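You operate a simulated robot arm through the tools that you are given. There is no shell and no other tool.

The job below is to be done with a simulated robot arm. You get a single attempt, and the scene is never put back.

JOB
Free the middle conveyor's pinched can and run it to the gate.
Fine: belt switch Off first and left Off; free both star knobs on the rails, set the width to 45, tighten both; then hold the yellow button.

It is judged by the outcome, as a careful person would: the job done as asked, and still so three seconds after it is handed in. It fails if anything else is knocked over, pushed out of place, dropped, spilled or broken.

ROBOT AND FRAMES
A 7-joint arm with a two-finger parallel gripper, fixed in place. Base frame: the origin is at the foot of the arm, x ahead of it, y to its left, z up. Units: mm, degrees, N and s.
Its first joint turns from -132.0 to 132.0 degrees. Payload 3.91 kg.
The TCP is the grasp point between the finger pads, 30 mm short of the fingertips. In the tool frame z runs along the fingers and y along their closing line. The gripper opens to 110 mm. The fingers are 20 mm wide and 10 mm thick; the gripper's body (48 by 112 mm) begins 55 mm behind the TCP.
Orientation is told as [roll, pitch, yaw] about the base's x, y, z axes, in that order, counted from this pose: with the fingers straight down and closing along the base's y, the tool's x points along the base's -x, its y along +y and its z along -z.

CONTROLS
- The arm moves only by the tool servo_tool. Its argument "increments" is a list of rows, each a list of 3 entries, a list of its own where there are three numbers: the opening, from 0 (shut) to 1 (fully open), then the shift along the base's x, y, z in units of 300 mm (1.0 is 300 mm), then the turn, a rotation vector about the base's x, y, z in units of 180 degrees (1.0 is 180 degrees). In form: [[claw, [dx, dy, dz], [ax, ay, az]], ...]. A call has 1 to 20 rows; each row is the pose to reach, as a shift and turn from the pose commanded when the call began. A call with a number of a shift or a turn outside -1 to 1 is refused whole. Each row takes 0.2 s and may step no farther than 50 mm and 8.6 degrees from the row before; otherwise, or with a gripper value out of range, the whole call is refused. A pose out of reach is approached as far as the arm can. The call stops where the force on the tool passes 40 N (or 10 N more than at its start, if that is more) or the arm is blocked; 0.2 s more then pass. Each finger travels about 108 mm/s and halts on what it meets, pressing with about 39 N; the grip force reading is that of the motor and also rises with nothing between the fingers. The clock runs only during rows and for 0.2 s after the last one: add rows that repeat a pose to give the fingers time. It gives the time, the measured TCP pose, the force on the tool (base axes), the opening and the grip force at its end, in the units of the frame above (readings bear some noise), with the torque about the TCP (base axes, N m) and any sound that the robot's microphone picked up.
- Cameras (640 x 400 px; columns grow to the right, rows downward): "scene" is fixed at [413.8, -508.5, 1399.3]; the picture's right is [0.97, 0.26, 0.00], its down [0.07, -0.25, -0.96] and it looks along [-0.25, 0.93, -0.26] (base axes); focal length 333 px, centre (320, 200). "wrist" rides on the gripper at [72, 17, -103] in the tool frame; the picture's right is [-0.23, 0.97, 0.00], its down [-0.76, -0.18, -0.62] and it looks along [-0.61, -0.14, 0.78] (tool axes); focal length 222 px, centre (320, 200). There is no depth. A picture from a camera that has moved, and an enlarged one, comes with that camera's place and axes in the base frame and with its lens. The place of the scene camera against the robot may be out by one fixed shift of up to 25 mm in any direction.
- capture(camera): a new picture of that camera. It takes no simulated time.
- zoom(camera, box): a new picture of the part [left, top, right, bottom] of that camera's present view, enlarged. It takes no simulated time.
- sign_off(): hands the job in; it is judged then, once.

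Places have to be worked out from the pictures, the camera data and where the tool is seen. Open the gripper and draw the arm clear of the work before you hand the job in, unless the task says otherwise.

The tools are called after "Emit:" by a JSON object that holds its "api" and its "payload". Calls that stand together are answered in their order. servo_tool: Moves the arm, as the interface text tells. Its arguments: {"type":"object","properties":{"increments":{"type":"array"}},"required":["increments"]} The other tools are called the same way: capture (camera) takes a picture; zoom (camera, box) takes an enlarged picture of a part of a camera's view; sign_off () hands the job in.

At the start:

```text
t: 0.0
eef_pos: [547.7, 474.4, 1347.3]
tool_rot: [-0.1, 0.1, -0.1]
ft_force: [0.0, 0.8, -0.3]
moment: [0.02, 0.0, -0.04]
grip_width: 110.1
gripper_force: 0.1
```

scene: 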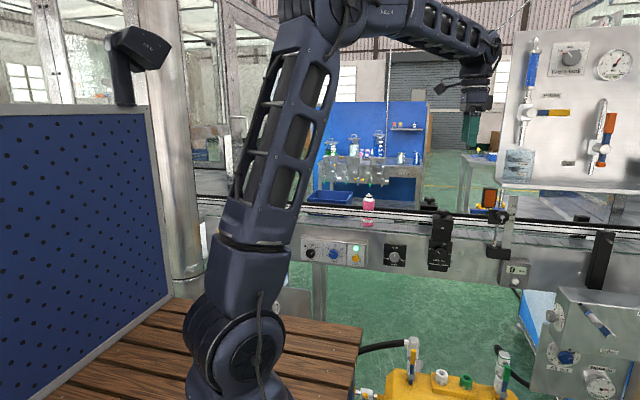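
wrist: 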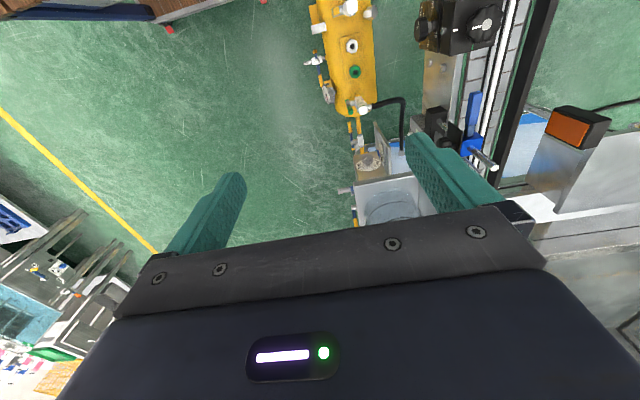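

I start by looking closely at the scene before any motion: the conveyor seems to run across the scene beyond the arm with a control panel at its left, so I zoom in on those regions.

Emit:
{"api": "zoom", "payload": {"camera": "scene", "box": [280, 180, 480, 305]}}

Emit:
{"api": "zoom", "payload": {"camera": "scene", "box": [420, 160, 640, 300]}}

Emit:
{"api": "zoom", "payload": {"camera": "wrist", "box": [300, 0, 640, 212]}}

```text
3.20 times, centred on (380, 242) of scene
camera zoom: at [413.8, -508.5, 1399.3], right [0.97, 0.26, 0.0], down [0.07, -0.25, -0.96], along [-0.25, 0.93, -0.26], focal length 1066 px, centre (128, 64)
```

zoom: 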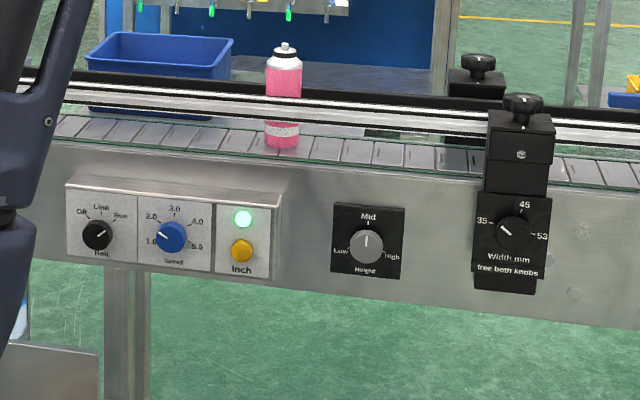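

```text
2.86 times, centred on (530, 230) of scene
camera zoom: at [413.8, -508.5, 1399.3], right [0.97, 0.26, 0.0], down [0.07, -0.25, -0.96], along [-0.25, 0.93, -0.26], focal length 952 px, centre (-280, 114)
```

zoom: 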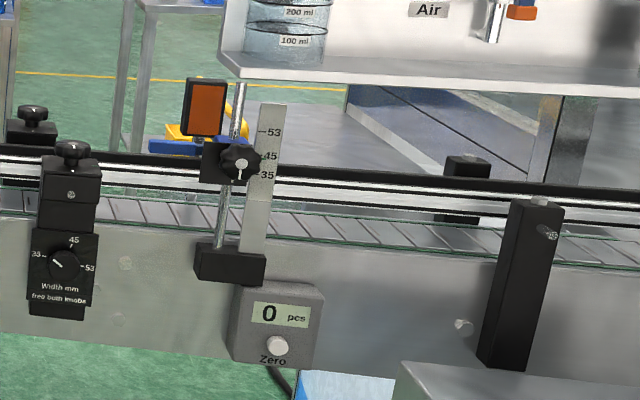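

```text
1.88 times, centred on (470, 106) of wrist
camera zoom: at [475.5, 488.9, 1451.5], right [0.23, 0.97, 0.0], down [0.76, -0.18, 0.62], along [0.61, -0.14, -0.78], focal length 418 px, centre (38, 377)
```

zoom: 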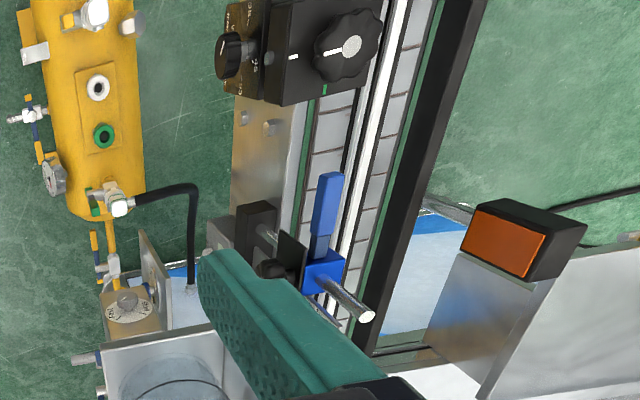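

The near-bracket star knob triangulates to about (540, 723, 1040). I zoom further to read the panel labels and knob markings.

Emit:
{"api": "zoom", "payload": {"camera": "scene", "box": [295, 230, 375, 280]}}

Emit:
{"api": "zoom", "payload": {"camera": "scene", "box": [410, 190, 474, 230]}}

Emit:
{"api": "zoom", "payload": {"camera": "scene", "box": [376, 230, 472, 290]}}

Emit:
{"api": "zoom", "payload": {"camera": "scene", "box": [340, 180, 404, 220]}}

Emit:
{"api": "zoom", "payload": {"camera": "wrist", "box": [400, 0, 560, 100]}}

Emit:
{"api": "zoom", "payload": {"camera": "scene", "box": [472, 180, 568, 300]}}

```text
8.00 times, centred on (335, 255) of scene
camera zoom: at [413.8, -508.5, 1399.3], right [0.97, 0.26, 0.0], down [0.07, -0.25, -0.96], along [-0.25, 0.93, -0.26], focal length 2666 px, centre (200, -240)
```

zoom: 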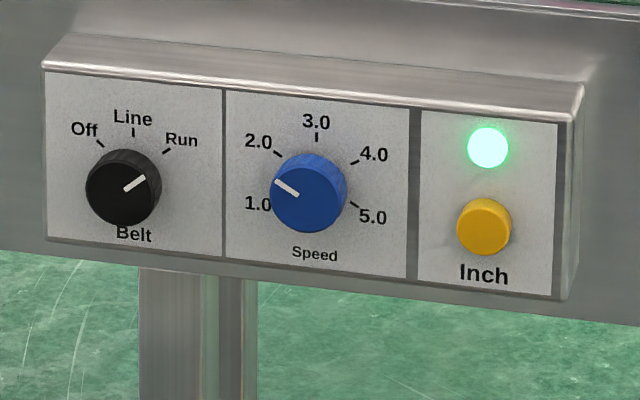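

```text
10.00 times, centred on (442, 210) of scene
camera zoom: at [413.8, -508.5, 1399.3], right [0.97, 0.26, 0.0], down [0.07, -0.25, -0.96], along [-0.25, 0.93, -0.26], focal length 3332 px, centre (-900, 100)
```

zoom: 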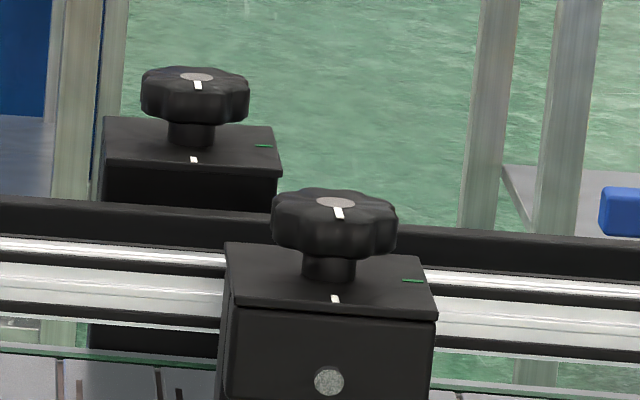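

```text
6.67 times, centred on (424, 260) of scene
camera zoom: at [413.8, -508.5, 1399.3], right [0.97, 0.26, 0.0], down [0.07, -0.25, -0.96], along [-0.25, 0.93, -0.26], focal length 2222 px, centre (-373, -200)
```

zoom: 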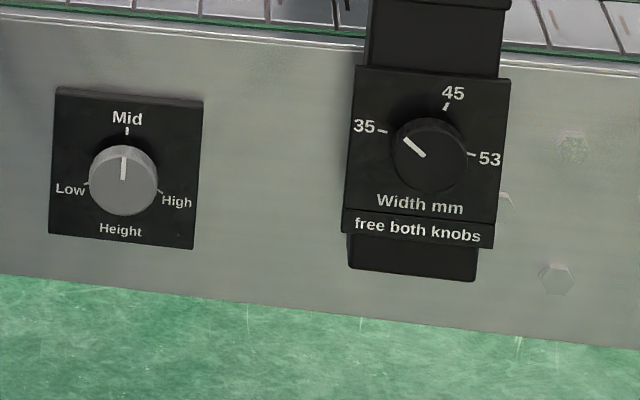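

```text
10.00 times, centred on (372, 200) of scene
camera zoom: at [413.8, -508.5, 1399.3], right [0.97, 0.26, 0.0], down [0.07, -0.25, -0.96], along [-0.25, 0.93, -0.26], focal length 3332 px, centre (-200, 200)
```

zoom: 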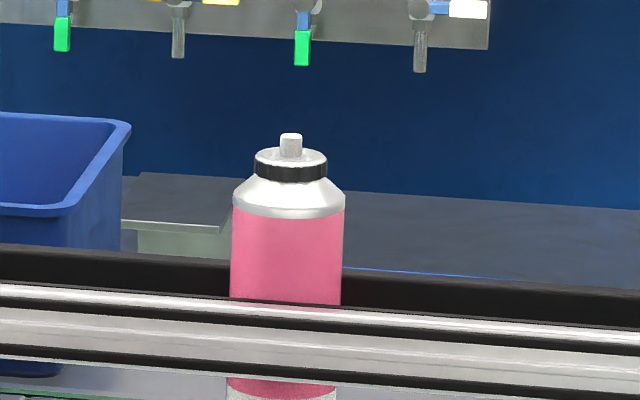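

```text
4.00 times, centred on (480, 50) of wrist
camera zoom: at [475.5, 488.9, 1451.5], right [0.23, 0.97, 0.0], down [0.76, -0.18, 0.62], along [0.61, -0.14, -0.78], focal length 888 px, centre (-320, 800)
```

zoom: 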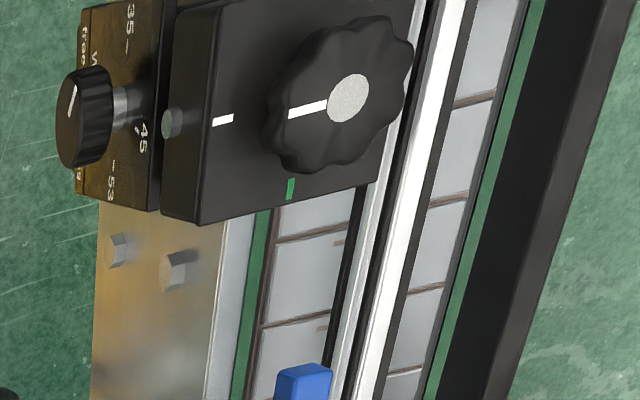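

```text
3.33 times, centred on (520, 240) of scene
camera zoom: at [413.8, -508.5, 1399.3], right [0.97, 0.26, 0.0], down [0.07, -0.25, -0.96], along [-0.25, 0.93, -0.26], focal length 1111 px, centre (-347, 67)
```

zoom: 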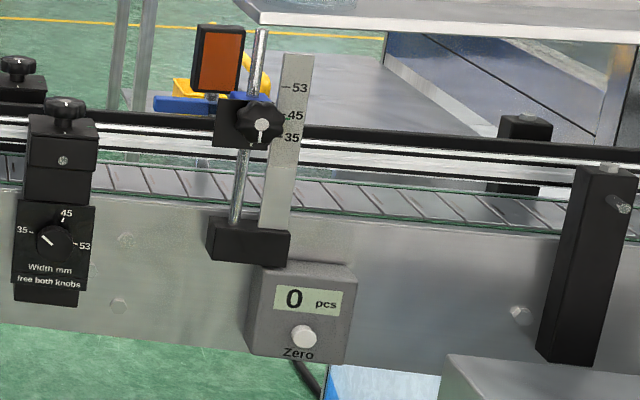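

The star knobs have white (tight) and green (free, a quarter turn counter-clockwise from above) marks; belt is on Run, width near 39. I turn the tool 90° about vertical in place so the wrist camera looks toward the conveyor (+y).

Emit:
{"api": "servo_tool", "payload": {"increments": [[1, [0, 0, 0], [0, 0, 0.0455]], [1, [0, 0, 0], [0, 0, 0.091]], [1, [0, 0, 0], [0, 0, 0.1365]], [1, [0, 0, 0], [0, 0, 0.182]], [1, [0, 0, 0], [0, 0, 0.2275]], [1, [0, 0, 0], [0, 0, 0.273]], [1, [0, 0, 0], [0, 0, 0.3185]], [1, [0, 0, 0], [0, 0, 0.364]], [1, [0, 0, 0], [0, 0, 0.4095]], [1, [0, 0, 0], [0, 0, 0.455]], [1, [0, 0, 0], [0, 0, 0.5]]]}}

Emit:
{"api": "capture", "payload": {"camera": "wrist"}}

Emit:
{"api": "capture", "payload": {"camera": "scene"}}

```text
t: 2.4
eef_pos: [547.6, 473.5, 1347.8]
tool_rot: [0.1, 0.0, 90.2]
ft_force: [-0.7, -0.4, 0.4]
moment: [-0.02, -0.05, -0.01]
grip_width: 110.2
gripper_force: 0.0
```

```text
taken
camera wrist: at [531.1, 399.3, 1451.5], right [-0.97, 0.22, 0.0], down [0.18, 0.76, 0.62], along [0.14, 0.61, -0.78], focal length 222 px, centre (320, 200)
```

wrist: 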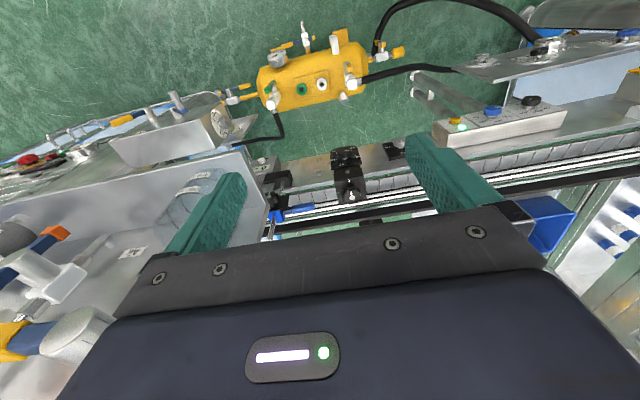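

```text
taken
```

scene: 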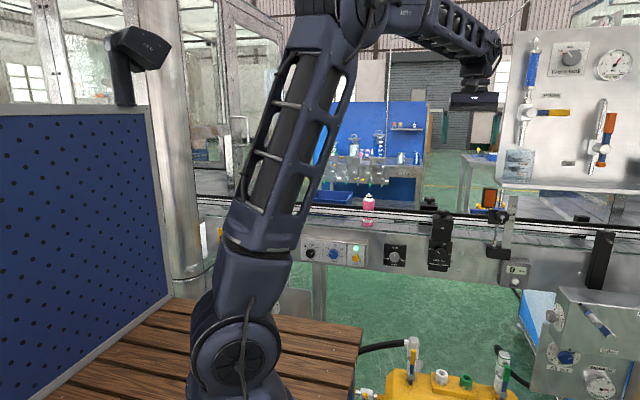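

The wrist camera now sees the panel, the near bracket and the sensor post (picture is upside down). I zoom to pin positions.

Emit:
{"api": "zoom", "payload": {"camera": "wrist", "box": [240, 120, 440, 245]}}

Emit:
{"api": "zoom", "payload": {"camera": "wrist", "box": [400, 60, 640, 210]}}

```text
3.20 times, centred on (340, 182) of wrist
camera zoom: at [531.1, 399.3, 1451.5], right [-0.97, 0.22, 0.0], down [0.18, 0.76, 0.62], along [0.14, 0.61, -0.78], focal length 711 px, centre (256, 256)
```

zoom: 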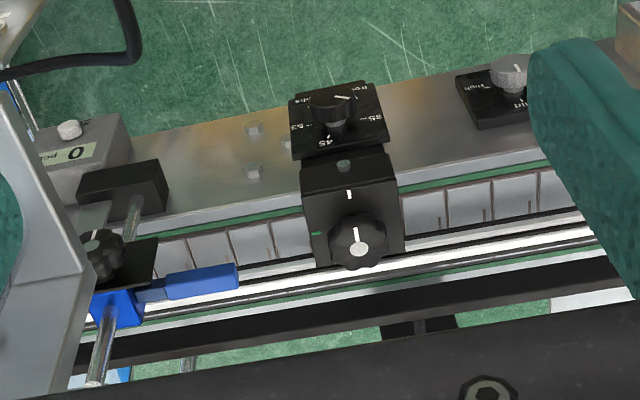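

```text
2.67 times, centred on (520, 135) of wrist
camera zoom: at [531.1, 399.3, 1451.5], right [-0.97, 0.22, 0.0], down [0.18, 0.76, 0.62], along [0.14, 0.61, -0.78], focal length 592 px, centre (-213, 373)
```

zoom: 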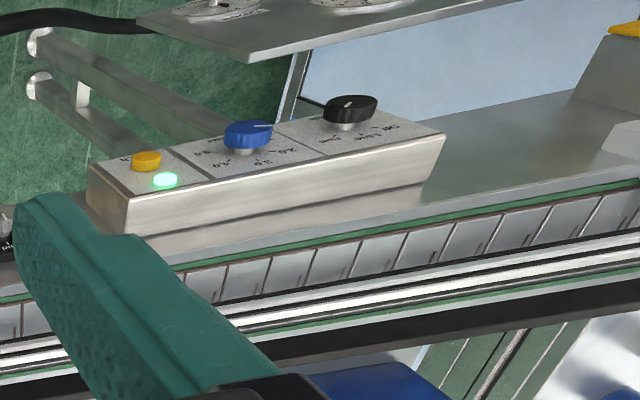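

The near star knob is confirmed at about (532, 723, 1040) from two wrist views. Next I move left at height to survey the belt switch panel (about x 60, y 660, z 850) and the plate in front of it.

Emit:
{"api": "servo_tool", "payload": {"increments": [[1, [-0.14, 0, 0], [0, 0, 0]], [1, [-0.28, 0, 0], [0, 0, 0]], [1, [-0.42, 0, 0], [0, 0, 0]], [1, [-0.56, 0, 0], [0, 0, 0]], [1, [-0.7, 0, 0], [0, 0, 0]], [1, [-0.84, 0, -0.02], [0, 0, 0]], [1, [-0.98, 0, -0.04], [0, 0, 0]]]}}

Emit:
{"api": "capture", "payload": {"camera": "wrist"}}

Emit:
{"api": "capture", "payload": {"camera": "scene"}}

```text
t: 4.0
eef_pos: [253.2, 473.3, 1332.7]
tool_rot: [-0.1, -0.1, 90.0]
ft_force: [0.3, 0.0, 0.4]
moment: [0.05, 0.04, 0.02]
grip_width: 109.9
gripper_force: 0.0
```

```text
taken
camera wrist: at [235.6, 398.8, 1435.4], right [-0.97, 0.23, 0.0], down [0.18, 0.76, 0.62], along [0.14, 0.61, -0.78], focal length 222 px, centre (320, 200)
```

wrist: 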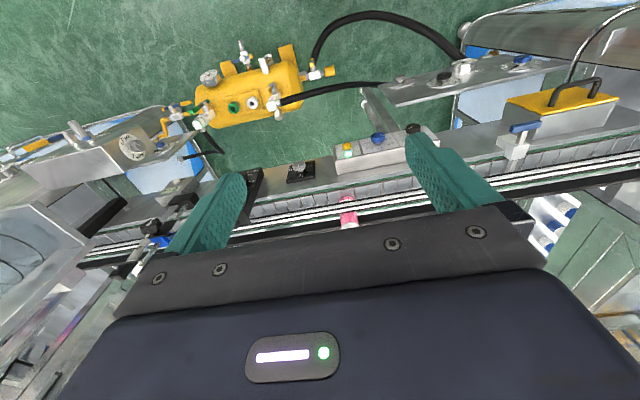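

```text
taken
```

scene: 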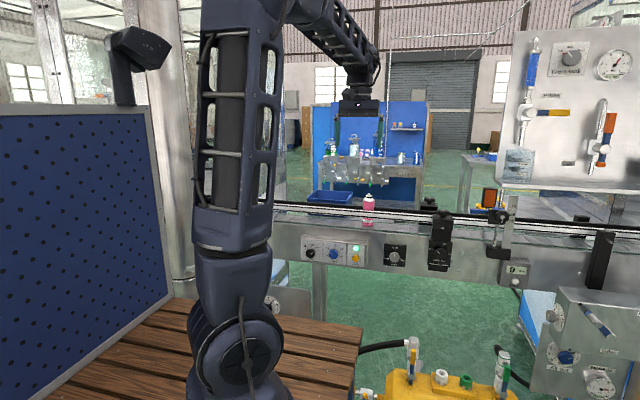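

The panel and the sloped dial plate in front of it are visible now. I zoom on both.

Emit:
{"api": "zoom", "payload": {"camera": "wrist", "box": [310, 30, 630, 230]}}

Emit:
{"api": "zoom", "payload": {"camera": "wrist", "box": [220, 110, 460, 260]}}

Emit:
{"api": "zoom", "payload": {"camera": "scene", "box": [240, 170, 400, 330]}}

```text
2.00 times, centred on (470, 130) of wrist
camera zoom: at [235.6, 398.8, 1435.4], right [-0.97, 0.23, 0.0], down [0.18, 0.76, 0.62], along [0.14, 0.61, -0.78], focal length 444 px, centre (20, 340)
```

zoom: 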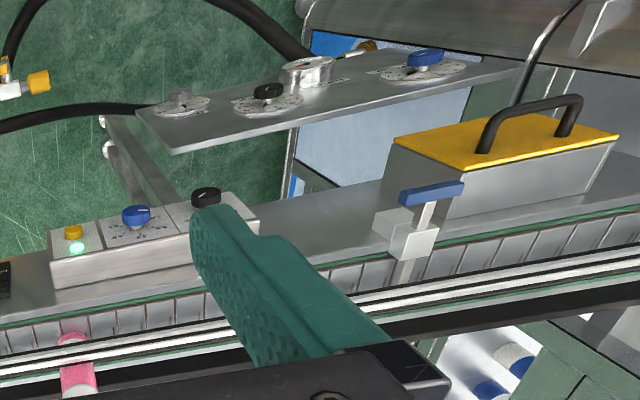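

```text
2.67 times, centred on (340, 185) of wrist
camera zoom: at [235.6, 398.8, 1435.4], right [-0.97, 0.23, 0.0], down [0.18, 0.76, 0.62], along [0.14, 0.61, -0.78], focal length 592 px, centre (267, 240)
```

zoom: 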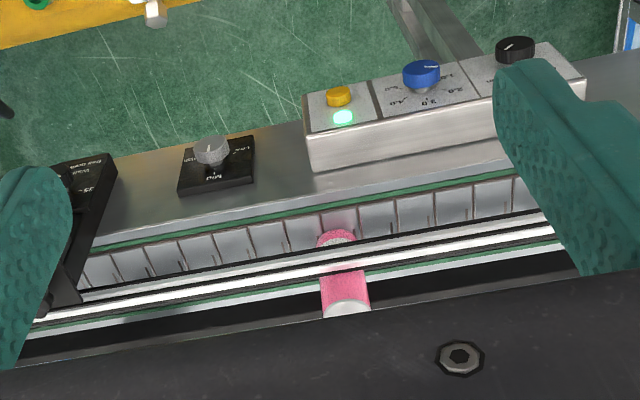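

```text
2.50 times, centred on (320, 250) of scene
camera zoom: at [413.8, -508.5, 1399.3], right [0.97, 0.26, 0.0], down [0.07, -0.25, -0.96], along [-0.25, 0.93, -0.26], focal length 833 px, centre (320, 75)
```

zoom: 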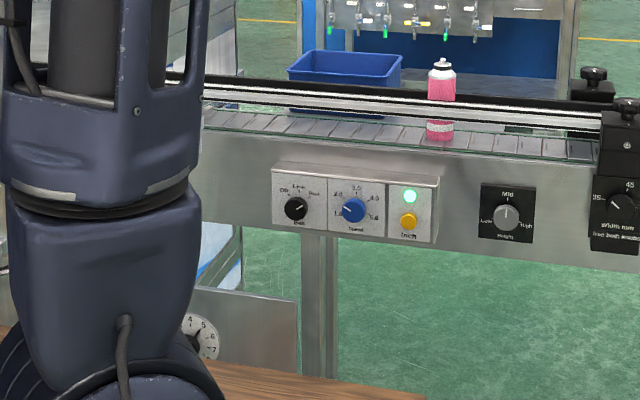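

Triangulation gives belt switch knob ≈ (39.5, 678, 843), Inch button ≈ (223, 689, 838), both facing −y; the dial plate below is at z < 690. I move to a pre-pose left of the panel and tilt the fingers 45° toward +y so the camera faces the panel.

Emit:
{"api": "servo_tool", "payload": {"increments": [[1, [-0.09, 0.04, -0.08], [0, 0, 0]], [1, [-0.18, 0.09, -0.17], [0, 0, 0]], [1, [-0.27, 0.14, -0.26], [0.04, 0, 0]], [1, [-0.36, 0.18, -0.35], [0.08, 0, 0]], [1, [-0.45, 0.23, -0.44], [0.125, 0, 0]], [1, [-0.54, 0.27, -0.53], [0.17, 0, 0]], [1, [-0.61, 0.31, -0.6], [0.21, 0, 0]], [1, [-0.65, 0.34, -0.66], [0.25, 0, 0]]]}}

Emit:
{"api": "capture", "payload": {"camera": "wrist"}}

Emit:
{"api": "capture", "payload": {"camera": "scene"}}

```text
t: 5.8
eef_pos: [62.4, 574.8, 1142.1]
tool_rot: [-0.4, -43.9, 90.0]
ft_force: [-0.1, -0.5, 1.4]
moment: [0.01, -0.04, 0.01]
grip_width: 110.0
gripper_force: 0.1
out of reach, approached as far as the arm can: row 8
```

```text
taken
camera wrist: at [43.6, 448.4, 1166.1], right [-0.97, 0.17, 0.15], down [0.17, 0.12, 0.98], along [0.14, 0.98, -0.14], focal length 222 px, centre (320, 200)
```

wrist: 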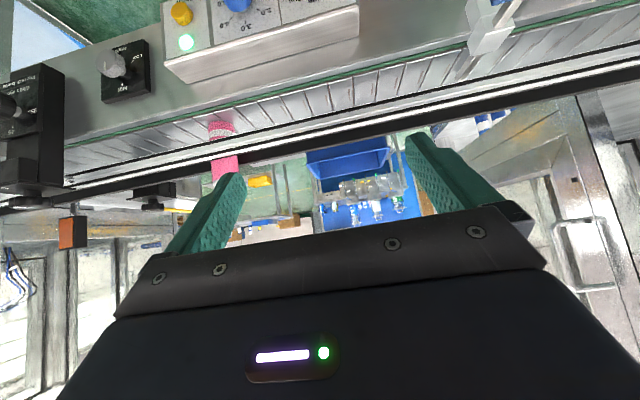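

```text
taken
```

scene: 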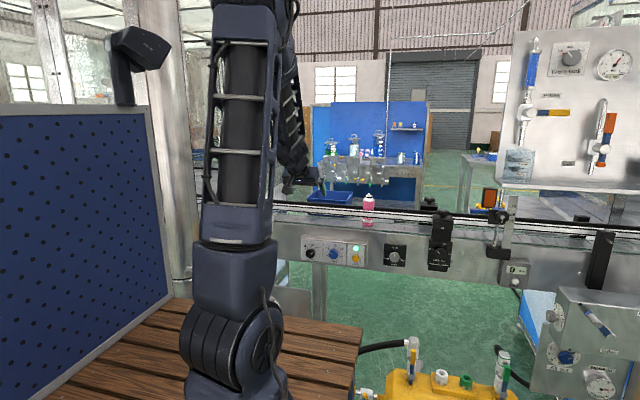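

The 45° tilt works (slightly at the inner reach limit here). The far star knob is also visible at left; I zoom for measurements before going down toward the switch.

Emit:
{"api": "zoom", "payload": {"camera": "wrist", "box": [0, 120, 240, 270]}}

Emit:
{"api": "zoom", "payload": {"camera": "wrist", "box": [400, 0, 640, 150]}}

```text
2.67 times, centred on (120, 195) of wrist
camera zoom: at [43.6, 448.4, 1166.1], right [-0.97, 0.17, 0.15], down [0.17, 0.12, 0.98], along [0.14, 0.98, -0.14], focal length 592 px, centre (853, 213)
```

zoom: 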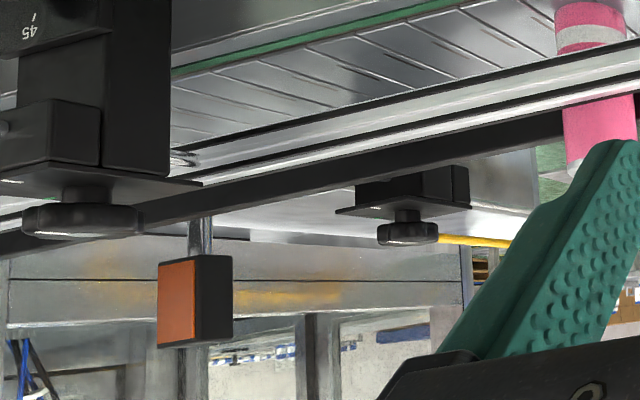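

```text
2.67 times, centred on (520, 75) of wrist
camera zoom: at [43.6, 448.4, 1166.1], right [-0.97, 0.17, 0.15], down [0.17, 0.12, 0.98], along [0.14, 0.98, -0.14], focal length 592 px, centre (-213, 533)
```

zoom: 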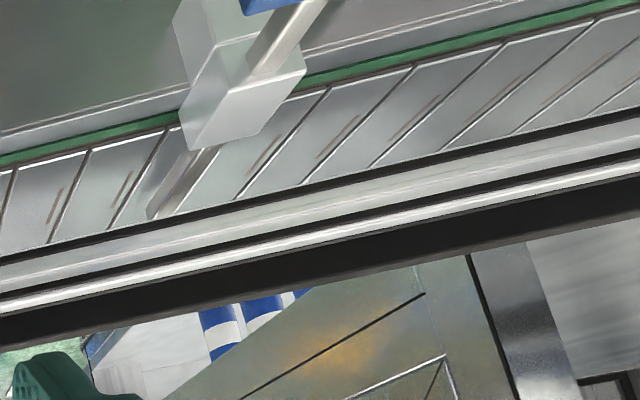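

Near and far knobs are both in sight; far one is roughly at (493, 890, 1045), to be refined later. Now I descend in front of the belt panel to a standoff at about (39, 610, 880).

Emit:
{"api": "servo_tool", "payload": {"increments": [[0.6, [-0.01, 0.05, -0.1], [0, 0, 0]], [0.6, [-0.02, 0.1, -0.24], [0, 0, 0]], [0.6, [-0.03, 0.12, -0.38], [0, 0, 0]], [0.6, [-0.04, 0.12, -0.52], [0, 0, 0]], [0.6, [-0.05, 0.12, -0.66], [0, 0, 0]], [0.6, [-0.06, 0.12, -0.78], [0, 0, 0]], [0.6, [-0.065, 0.12, -0.85], [0, 0, 0]]]}}

Emit:
{"api": "capture", "payload": {"camera": "wrist"}}

Emit:
{"api": "capture", "payload": {"camera": "scene"}}

```text
t: 7.4
eef_pos: [44.3, 614.3, 884.7]
tool_rot: [0.1, -44.9, 90.0]
ft_force: [-1.4, -0.5, 0.3]
moment: [0.03, 0.02, -0.03]
grip_width: 66.1
gripper_force: 0.1
```

```text
taken
camera wrist: at [27.0, 487.2, 906.5], right [-0.97, 0.16, 0.16], down [0.18, 0.1, 0.98], along [0.14, 0.98, -0.12], focal length 222 px, centre (320, 200)
```

wrist: 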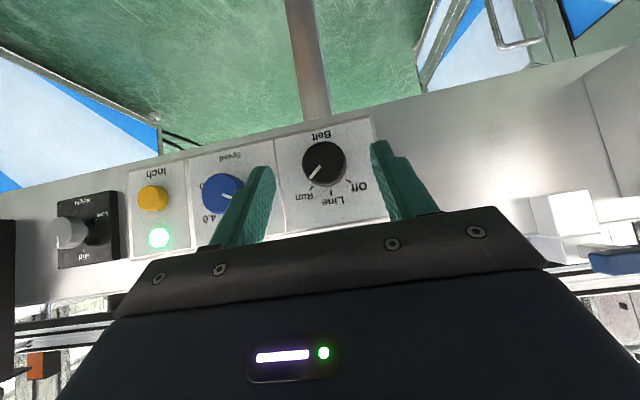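

```text
taken
```

scene: 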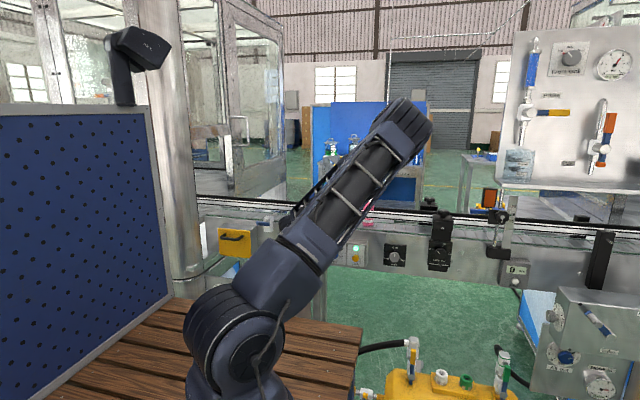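

Clear frontal view of the panel (upside down), pointer at Run. I zoom to measure the knob centre.

Emit:
{"api": "zoom", "payload": {"camera": "wrist", "box": [240, 100, 400, 200]}}

Emit:
{"api": "zoom", "payload": {"camera": "wrist", "box": [30, 130, 270, 280]}}

```text
4.00 times, centred on (320, 150) of wrist
camera zoom: at [27.0, 487.2, 906.5], right [-0.97, 0.16, 0.16], down [0.18, 0.1, 0.98], along [0.14, 0.98, -0.12], focal length 888 px, centre (320, 400)
```

zoom: 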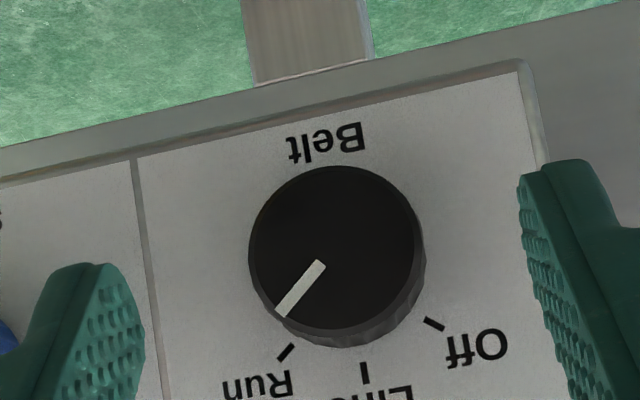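

```text
2.67 times, centred on (150, 205) of wrist
camera zoom: at [27.0, 487.2, 906.5], right [-0.97, 0.16, 0.16], down [0.18, 0.1, 0.98], along [0.14, 0.98, -0.12], focal length 592 px, centre (773, 187)
```

zoom: 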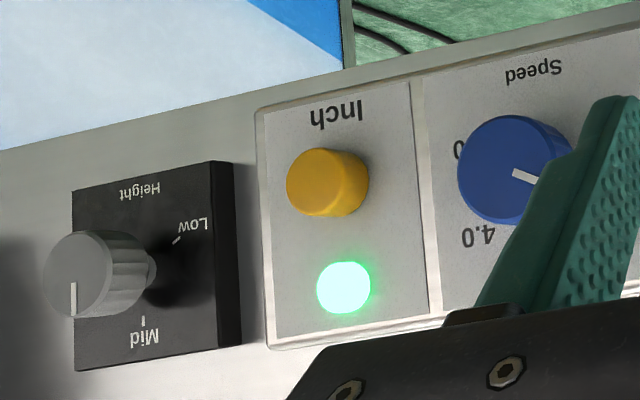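

Switch knob centre measures (44.6, front y≈672, z≈853), Off/Run ticks at ±50°. In free space at the standoff I test that the tool can swing −50° to +50° about the knob axis, ending at +50° ready to grip.

Emit:
{"api": "servo_tool", "payload": {"increments": [[0.6, [-0.005, -0.005, -0.065], [0, -0.0463, 0]], [0.6, [-0.011, -0.005, -0.066], [0, -0.0926, 0]], [0.6, [-0.016, -0.005, -0.069], [0, -0.1389, 0]], [0.6, [-0.022, -0.005, -0.072], [0, -0.1852, 0]], [0.6, [-0.026, -0.005, -0.076], [0, -0.2315, 0]], [0.6, [-0.03, -0.005, -0.08], [0, -0.2778, 0]], [0.6, [-0.026, -0.005, -0.076], [0, -0.2315, 0]], [0.6, [-0.022, -0.005, -0.072], [0, -0.1852, 0]], [0.6, [-0.016, -0.005, -0.069], [0, -0.1389, 0]], [0.6, [-0.011, -0.005, -0.066], [0, -0.0926, 0]], [0.6, [-0.005, -0.005, -0.065], [0, -0.0463, 0]], [0.6, [0.001, -0.005, -0.065], [0, 0, 0]], [0.6, [0.007, -0.005, -0.065], [0, 0.0463, 0]], [0.6, [0.013, -0.005, -0.066], [0, 0.0926, 0]], [0.6, [0.018, -0.005, -0.069], [0, 0.1389, 0]], [0.6, [0.024, -0.005, -0.072], [0, 0.1852, 0]], [0.6, [0.028, -0.005, -0.076], [0, 0.2315, 0]], [0.6, [0.032, -0.005, -0.08], [0, 0.2778, 0]]]}}

Emit:
{"api": "capture", "payload": {"camera": "wrist"}}

Emit:
{"api": "capture", "payload": {"camera": "scene"}}

```text
t: 11.2
eef_pos: [51.6, 610.6, 863.3]
tool_rot: [59.4, -27.0, 52.4]
ft_force: [-0.1, -0.2, -0.1]
moment: [-0.01, -0.04, 0.0]
grip_width: 66.1
gripper_force: 0.0
```

```text
taken
camera wrist: at [57.8, 483.6, 890.9], right [-0.5, 0.16, 0.85], down [0.87, 0.1, 0.49], along [0.0, 0.98, -0.19], focal length 222 px, centre (320, 200)
```

wrist: 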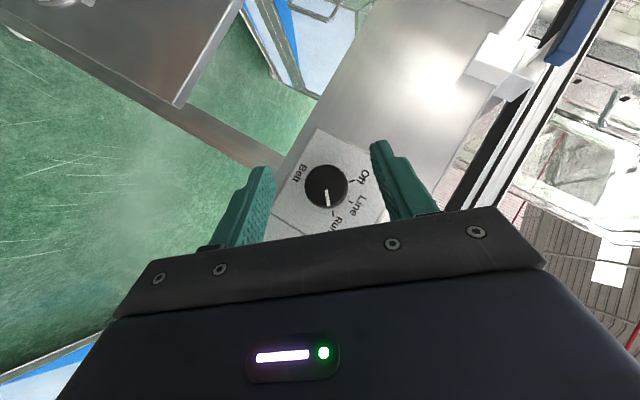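

```text
taken
```

scene: 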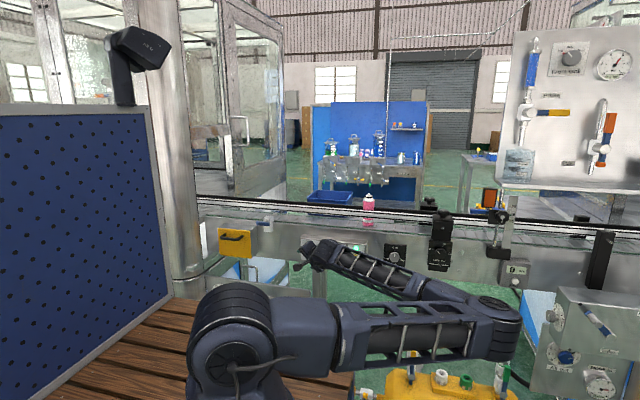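

The swing is feasible, and the elbow is in empty space well above the floor tank. I zoom on the knob between the fingers to check centring before closing in.

Emit:
{"api": "zoom", "payload": {"camera": "wrist", "box": [240, 130, 400, 230]}}

Emit:
{"api": "zoom", "payload": {"camera": "scene", "box": [260, 200, 420, 300]}}

```text
4.00 times, centred on (320, 180) of wrist
camera zoom: at [57.8, 483.6, 890.9], right [-0.5, 0.16, 0.85], down [0.87, 0.1, 0.49], along [0.0, 0.98, -0.19], focal length 888 px, centre (320, 280)
```

zoom: 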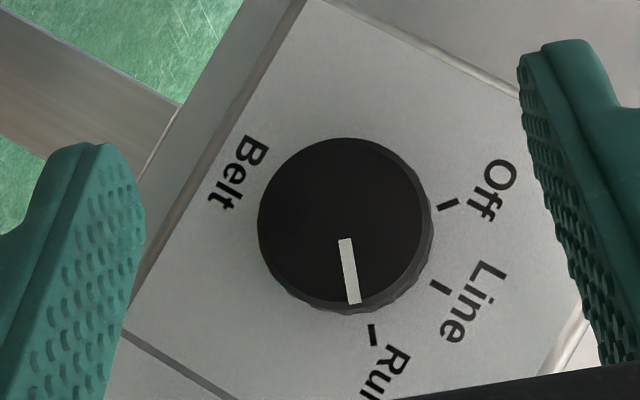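

```text
4.00 times, centred on (340, 250) of scene
camera zoom: at [413.8, -508.5, 1399.3], right [0.97, 0.26, 0.0], down [0.07, -0.25, -0.96], along [-0.25, 0.93, -0.26], focal length 1333 px, centre (240, 0)
```

zoom: 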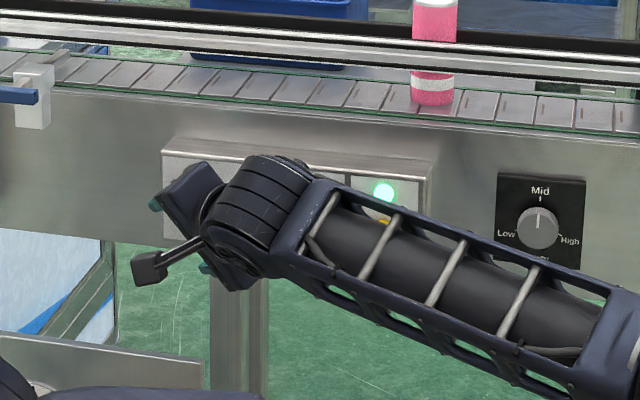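

Knob centre re-measured at (44.5, 672, 852). I advance 47 mm in +y with fingers straddling the knob, still open.

Emit:
{"api": "servo_tool", "payload": {"increments": [[0.6, [0.0073, 0.04, -0.01], [0, 0, 0]], [0.6, [0.0073, 0.08, -0.01], [0, 0, 0]], [0.6, [0.0073, 0.12, -0.01], [0, 0, 0]], [0.6, [0.0073, 0.157, -0.01], [0, 0, 0]], [0.6, [0.0073, 0.157, -0.01], [0, 0, 0]]]}}

Emit:
{"api": "capture", "payload": {"camera": "wrist"}}

Emit:
{"api": "zoom", "payload": {"camera": "wrist", "box": [240, 130, 400, 230]}}

```text
t: 12.4
eef_pos: [55.2, 656.4, 860.5]
tool_rot: [59.3, -27.0, 52.6]
ft_force: [-0.6, -0.7, -0.3]
moment: [0.0, -0.01, 0.01]
grip_width: 66.2
gripper_force: 0.1
```

```text
taken
camera wrist: at [60.9, 531.3, 888.0], right [-0.5, 0.16, 0.85], down [0.86, 0.1, 0.49], along [0.0, 0.98, -0.19], focal length 222 px, centre (320, 200)
```

wrist: 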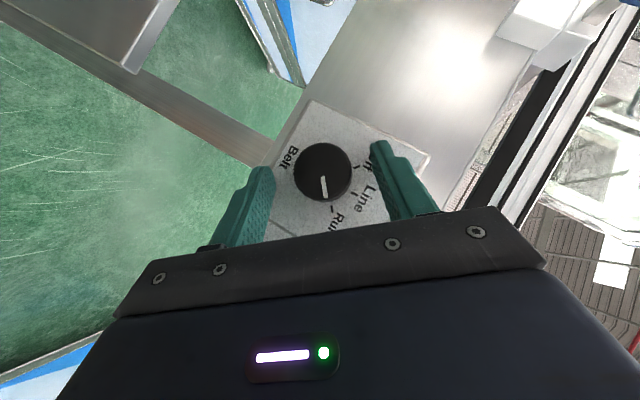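

```text
4.00 times, centred on (320, 180) of wrist
camera zoom: at [60.9, 531.3, 888.0], right [-0.5, 0.16, 0.85], down [0.86, 0.1, 0.49], along [0.0, 0.98, -0.19], focal length 888 px, centre (320, 280)
```

zoom: 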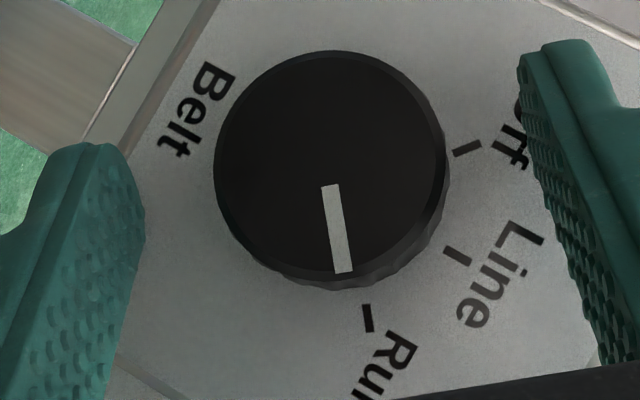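

Two-view triangulation puts the knob front at y≈667, about 22 mm past the TCP and centred within ~1 mm between the fingers. I close on it.

Emit:
{"api": "servo_tool", "payload": {"increments": [[0.28, [0, 0, 0], [0, 0, 0]], [0.28, [0, 0, 0], [0, 0, 0]], [0.25, [0, 0, 0], [0, 0, 0]]]}}

Emit:
{"api": "zoom", "payload": {"camera": "wrist", "box": [240, 130, 400, 230]}}

```text
t: 13.2
eef_pos: [54.8, 657.6, 860.6]
tool_rot: [59.4, -27.1, 52.6]
ft_force: [-10.9, 6.6, 14.9]
moment: [0.05, 0.23, 0.07]
grip_width: 36.7
gripper_force: 9.2
```

```text
4.00 times, centred on (320, 180) of wrist
camera zoom: at [60.4, 531.0, 888.6], right [-0.5, 0.16, 0.85], down [0.86, 0.1, 0.49], along [0.0, 0.98, -0.19], focal length 888 px, centre (320, 280)
```

zoom: 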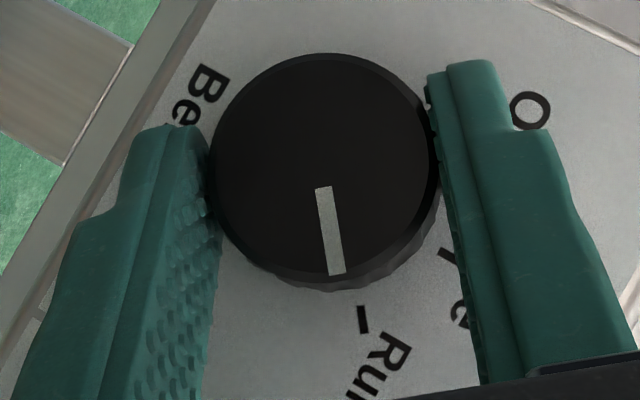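

The knob is gripped at 36.7 mm with a small sideways bias. I recentre by ~1 mm, squeeze fully and turn the first half (−50°) about the knob axis.

Emit:
{"api": "servo_tool", "payload": {"increments": [[0, [-0.0023, 0, 0.0028], [0, 0, 0]], [0, [-0.0067, 0, 0.007], [0, -0.0463, 0]], [0, [-0.0117, 0, 0.011], [0, -0.0926, 0]], [0, [-0.017, 0, 0.0142], [0, -0.1389, 0]], [0, [-0.023, 0, 0.0163], [0, -0.1852, 0]], [0, [-0.029, 0, 0.0177], [0, -0.2315, 0]], [0, [-0.0353, 0, 0.0183], [0, -0.2778, 0]]]}}

Emit:
{"api": "zoom", "payload": {"camera": "wrist", "box": [240, 130, 400, 230]}}

```text
t: 14.8
eef_pos: [43.9, 656.9, 866.3]
tool_rot: [-0.3, -45.1, 90.0]
ft_force: [5.2, 0.3, 24.3]
moment: [0.53, -0.03, 0.14]
grip_width: 35.0
gripper_force: 45.0
```

```text
4.00 times, centred on (320, 180) of wrist
camera zoom: at [27.3, 531.0, 888.6], right [-0.97, 0.16, 0.16], down [0.18, 0.1, 0.98], along [0.14, 0.98, -0.12], focal length 888 px, centre (320, 280)
```

zoom: 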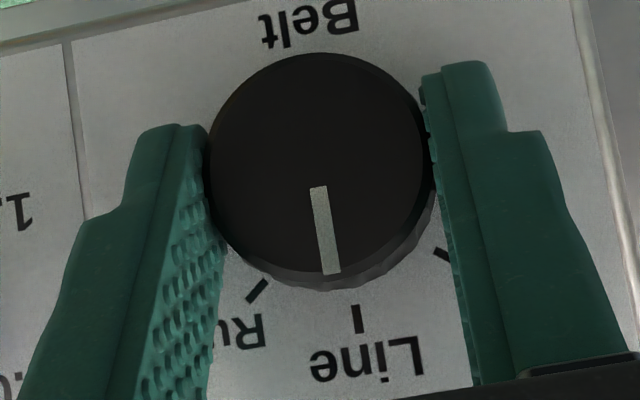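

The pointer follows and is now at Line; a 24 N upward force suggests my arc is ~1 mm low. I correct that and turn the remaining 50° to Off.

Emit:
{"api": "servo_tool", "payload": {"increments": [[0, [-0.0062, 0, 0.001], [0, -0.0463, 0]], [0, [-0.0123, 0, 0.0005], [0, -0.0926, 0]], [0, [-0.0182, 0, -0.001], [0, -0.1389, 0]], [0, [-0.0236, 0, -0.0035], [0, -0.1852, 0]], [0, [-0.0286, 0, -0.0073], [0, -0.2315, 0]], [0, [-0.0329, 0, -0.0117], [0, -0.2778, 0]]]}}

Emit:
{"api": "zoom", "payload": {"camera": "wrist", "box": [240, 130, 400, 230]}}

Emit:
{"api": "capture", "payload": {"camera": "scene"}}

```text
t: 16.2
eef_pos: [35.3, 656.2, 863.8]
tool_rot: [-59.5, -26.9, 127.4]
ft_force: [-1.4, 32.7, 0.7]
moment: [0.37, 0.32, 0.48]
grip_width: 35.1
gripper_force: 45.2
```

```text
4.00 times, centred on (320, 180) of wrist
camera zoom: at [7.3, 530.8, 863.9], right [-0.75, 0.16, -0.64], down [-0.64, 0.1, 0.76], along [0.19, 0.98, 0.03], focal length 888 px, centre (320, 280)
```

zoom: 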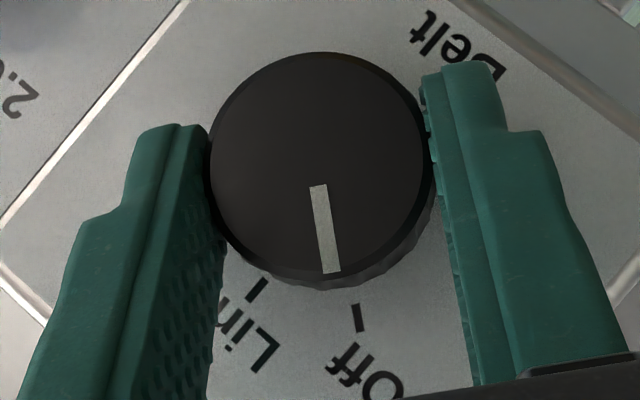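

```text
taken
```

scene: 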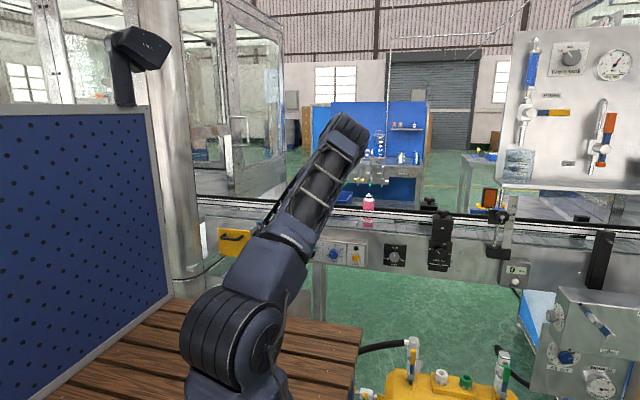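

The pointer now has the same relation to the Off tick as it had to Run, so the switch is at Off. I open the fingers, then back straight out in −y.

Emit:
{"api": "servo_tool", "payload": {"increments": [[0.6, [0, 0, 0], [0, 0, 0]], [0.6, [0, 0, 0], [0, 0, 0]], [0.6, [0, -0.06, 0], [0, 0, 0]], [0.6, [0, -0.12, 0], [0, 0, 0]], [0.6, [0, -0.16, 0], [0, 0, 0]]]}}

Emit:
{"api": "capture", "payload": {"camera": "wrist"}}

Emit:
{"api": "zoom", "payload": {"camera": "scene", "box": [280, 200, 440, 300]}}

```text
t: 17.4
eef_pos: [34.4, 609.0, 862.4]
tool_rot: [-59.4, -27.1, 127.4]
ft_force: [0.1, -0.6, -0.1]
moment: [-0.04, 0.01, -0.03]
grip_width: 65.8
gripper_force: 0.1
```

```text
taken
camera wrist: at [7.2, 482.8, 863.3], right [-0.75, 0.16, -0.64], down [-0.64, 0.1, 0.77], along [0.19, 0.98, 0.03], focal length 222 px, centre (320, 200)
```

wrist: 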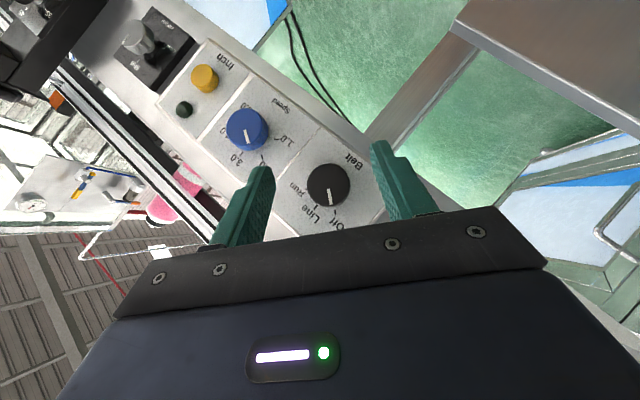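

```text
4.00 times, centred on (360, 250) of scene
camera zoom: at [413.8, -508.5, 1399.3], right [0.97, 0.26, 0.0], down [0.07, -0.25, -0.96], along [-0.25, 0.93, -0.26], focal length 1333 px, centre (160, 0)
```

zoom: 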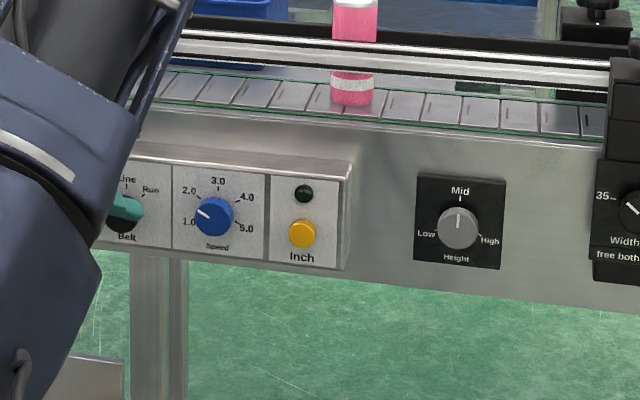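

Lamp has gone dark, so the belt is Off. I now swing back upright and rise clear of the panel.

Emit:
{"api": "servo_tool", "payload": {"increments": [[0.6, [0.005, -0.01, 0.03], [0, 0.0463, 0]], [0.6, [0.01, -0.01, 0.08], [0, 0.0926, 0]], [0.6, [0.016, -0.01, 0.14], [0, 0.1389, 0]], [0.6, [0.022, -0.01, 0.2], [0, 0.1852, 0]], [0.6, [0.028, -0.01, 0.27], [0, 0.2315, 0]], [0.6, [0.033, -0.01, 0.35], [0, 0.2778, 0]], [0.6, [0.05, -0.01, 0.48], [0, 0.2778, 0]], [0.6, [0.1, -0.01, 0.6], [0, 0.2778, 0]], [0.6, [0.18, -0.01, 0.72], [0, 0.2778, 0]], [0.6, [0.28, -0.01, 0.82], [0, 0.2778, 0]], [0.6, [0.4, -0.01, 0.9], [0, 0.2778, 0]]]}}

Emit:
{"api": "capture", "payload": {"camera": "wrist"}}

Emit:
{"api": "capture", "payload": {"camera": "scene"}}

```text
t: 19.8
eef_pos: [155.7, 604.7, 1134.7]
tool_rot: [0.0, -45.0, 90.0]
ft_force: [0.7, 0.9, 0.7]
moment: [0.0, 0.0, 0.04]
grip_width: 66.3
gripper_force: 0.1
```

```text
taken
camera wrist: at [138.4, 477.9, 1156.9], right [-0.97, 0.16, 0.16], down [0.18, 0.1, 0.98], along [0.14, 0.98, -0.12], focal length 222 px, centre (320, 200)
```

wrist: 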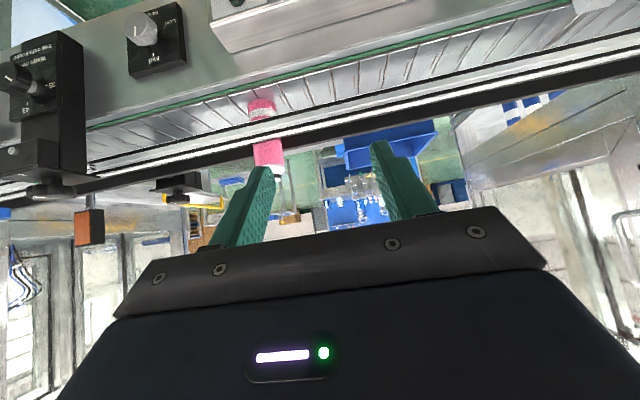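

```text
taken
```

scene: 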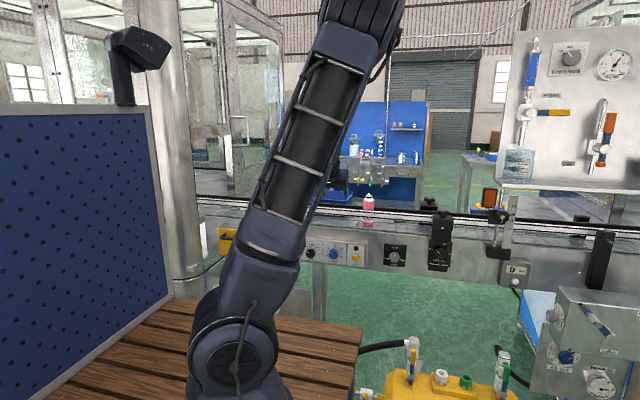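

Arm is clear. I use this view to triangulate the far star knob again and verify the belt switch pointer in the scene view.

Emit:
{"api": "zoom", "payload": {"camera": "wrist", "box": [0, 130, 240, 280]}}

Emit:
{"api": "zoom", "payload": {"camera": "scene", "box": [295, 230, 375, 280]}}

```text
2.67 times, centred on (120, 205) of wrist
camera zoom: at [138.4, 477.9, 1156.9], right [-0.97, 0.16, 0.16], down [0.18, 0.1, 0.98], along [0.14, 0.98, -0.12], focal length 592 px, centre (853, 187)
```

zoom: 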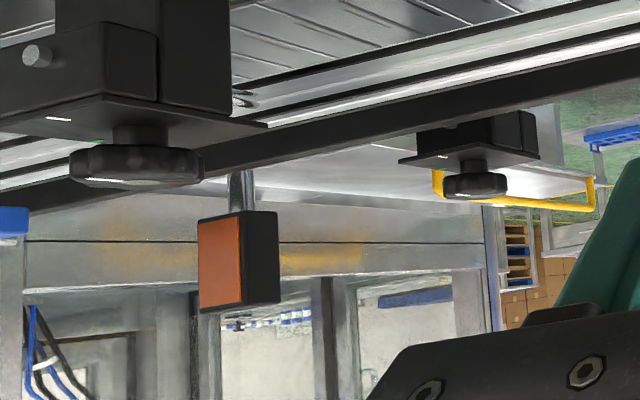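

```text
8.00 times, centred on (335, 255) of scene
camera zoom: at [413.8, -508.5, 1399.3], right [0.97, 0.26, 0.0], down [0.07, -0.25, -0.96], along [-0.25, 0.93, -0.26], focal length 2666 px, centre (200, -240)
```

zoom: 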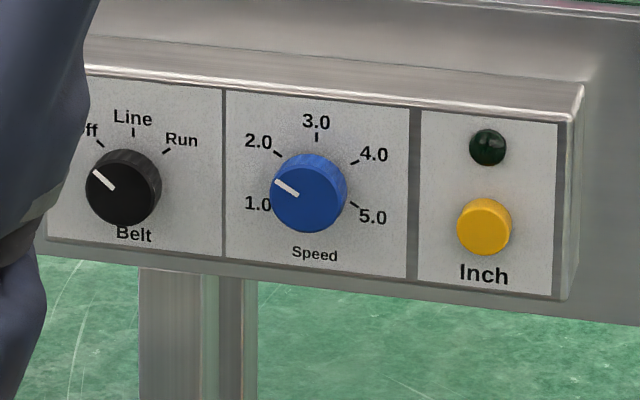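

Belt pointer confirmed at Off. Far star knob triangulates to about (494, 888, 1048). I now tilt the tool back to vertical and travel high toward the near star knob.

Emit:
{"api": "servo_tool", "payload": {"increments": [[0.6, [0.1, 0.01, 0.1], [-0.035, 0, 0]], [0.6, [0.22, 0.02, 0.17], [-0.07, 0, 0]], [0.6, [0.35, 0.03, 0.22], [-0.105, 0, 0]], [0.6, [0.48, 0.04, 0.25], [-0.14, 0, 0]], [0.6, [0.62, 0.06, 0.27], [-0.175, 0, 0]], [0.6, [0.76, 0.08, 0.27], [-0.21, 0, 0]], [0.6, [0.88, 0.1, 0.27], [-0.25, 0, 0]], [0.6, [1.0, 0.13, 0.27], [-0.25, 0, 0]]]}}

Emit:
{"api": "servo_tool", "payload": {"increments": [[0.6, [0.08, 0.05, 0], [0, 0, 0]], [0.6, [0.16, 0.1, 0], [0, 0, 0]], [0.6, [0.24, 0.14, 0], [0, 0, 0]]]}}

Emit:
{"api": "capture", "payload": {"camera": "wrist"}}

Emit:
{"api": "capture", "payload": {"camera": "scene"}}

```text
t: 21.6
eef_pos: [451.6, 644.8, 1213.9]
tool_rot: [0.0, 0.1, 89.9]
ft_force: [-1.0, -0.2, 0.6]
moment: [0.01, 0.0, 0.0]
grip_width: 65.9
gripper_force: 0.0
```

```text
t: 22.4
eef_pos: [525.6, 686.5, 1216.3]
tool_rot: [0.1, -0.1, 90.0]
ft_force: [-0.7, -0.5, 0.3]
moment: [0.02, -0.05, 0.0]
grip_width: 65.9
gripper_force: 0.1
```

```text
taken
camera wrist: at [507.2, 612.9, 1318.4], right [-0.97, 0.23, 0.0], down [0.18, 0.76, 0.62], along [0.14, 0.61, -0.78], focal length 222 px, centre (320, 200)
```

wrist: 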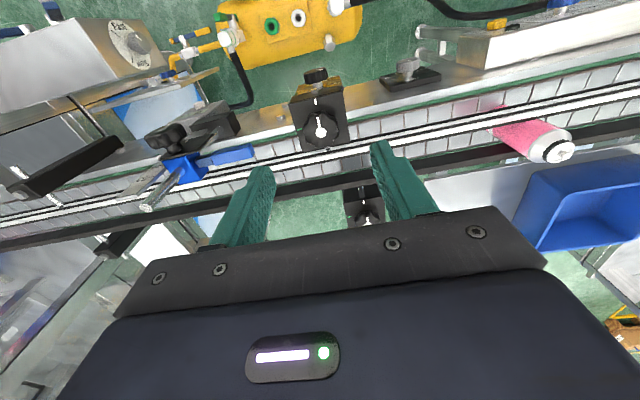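

```text
taken
```

scene: 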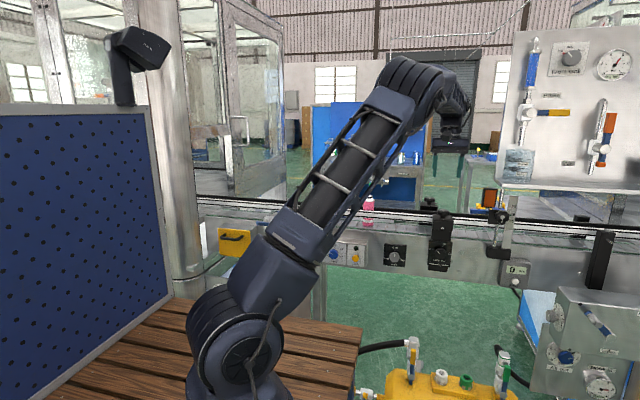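

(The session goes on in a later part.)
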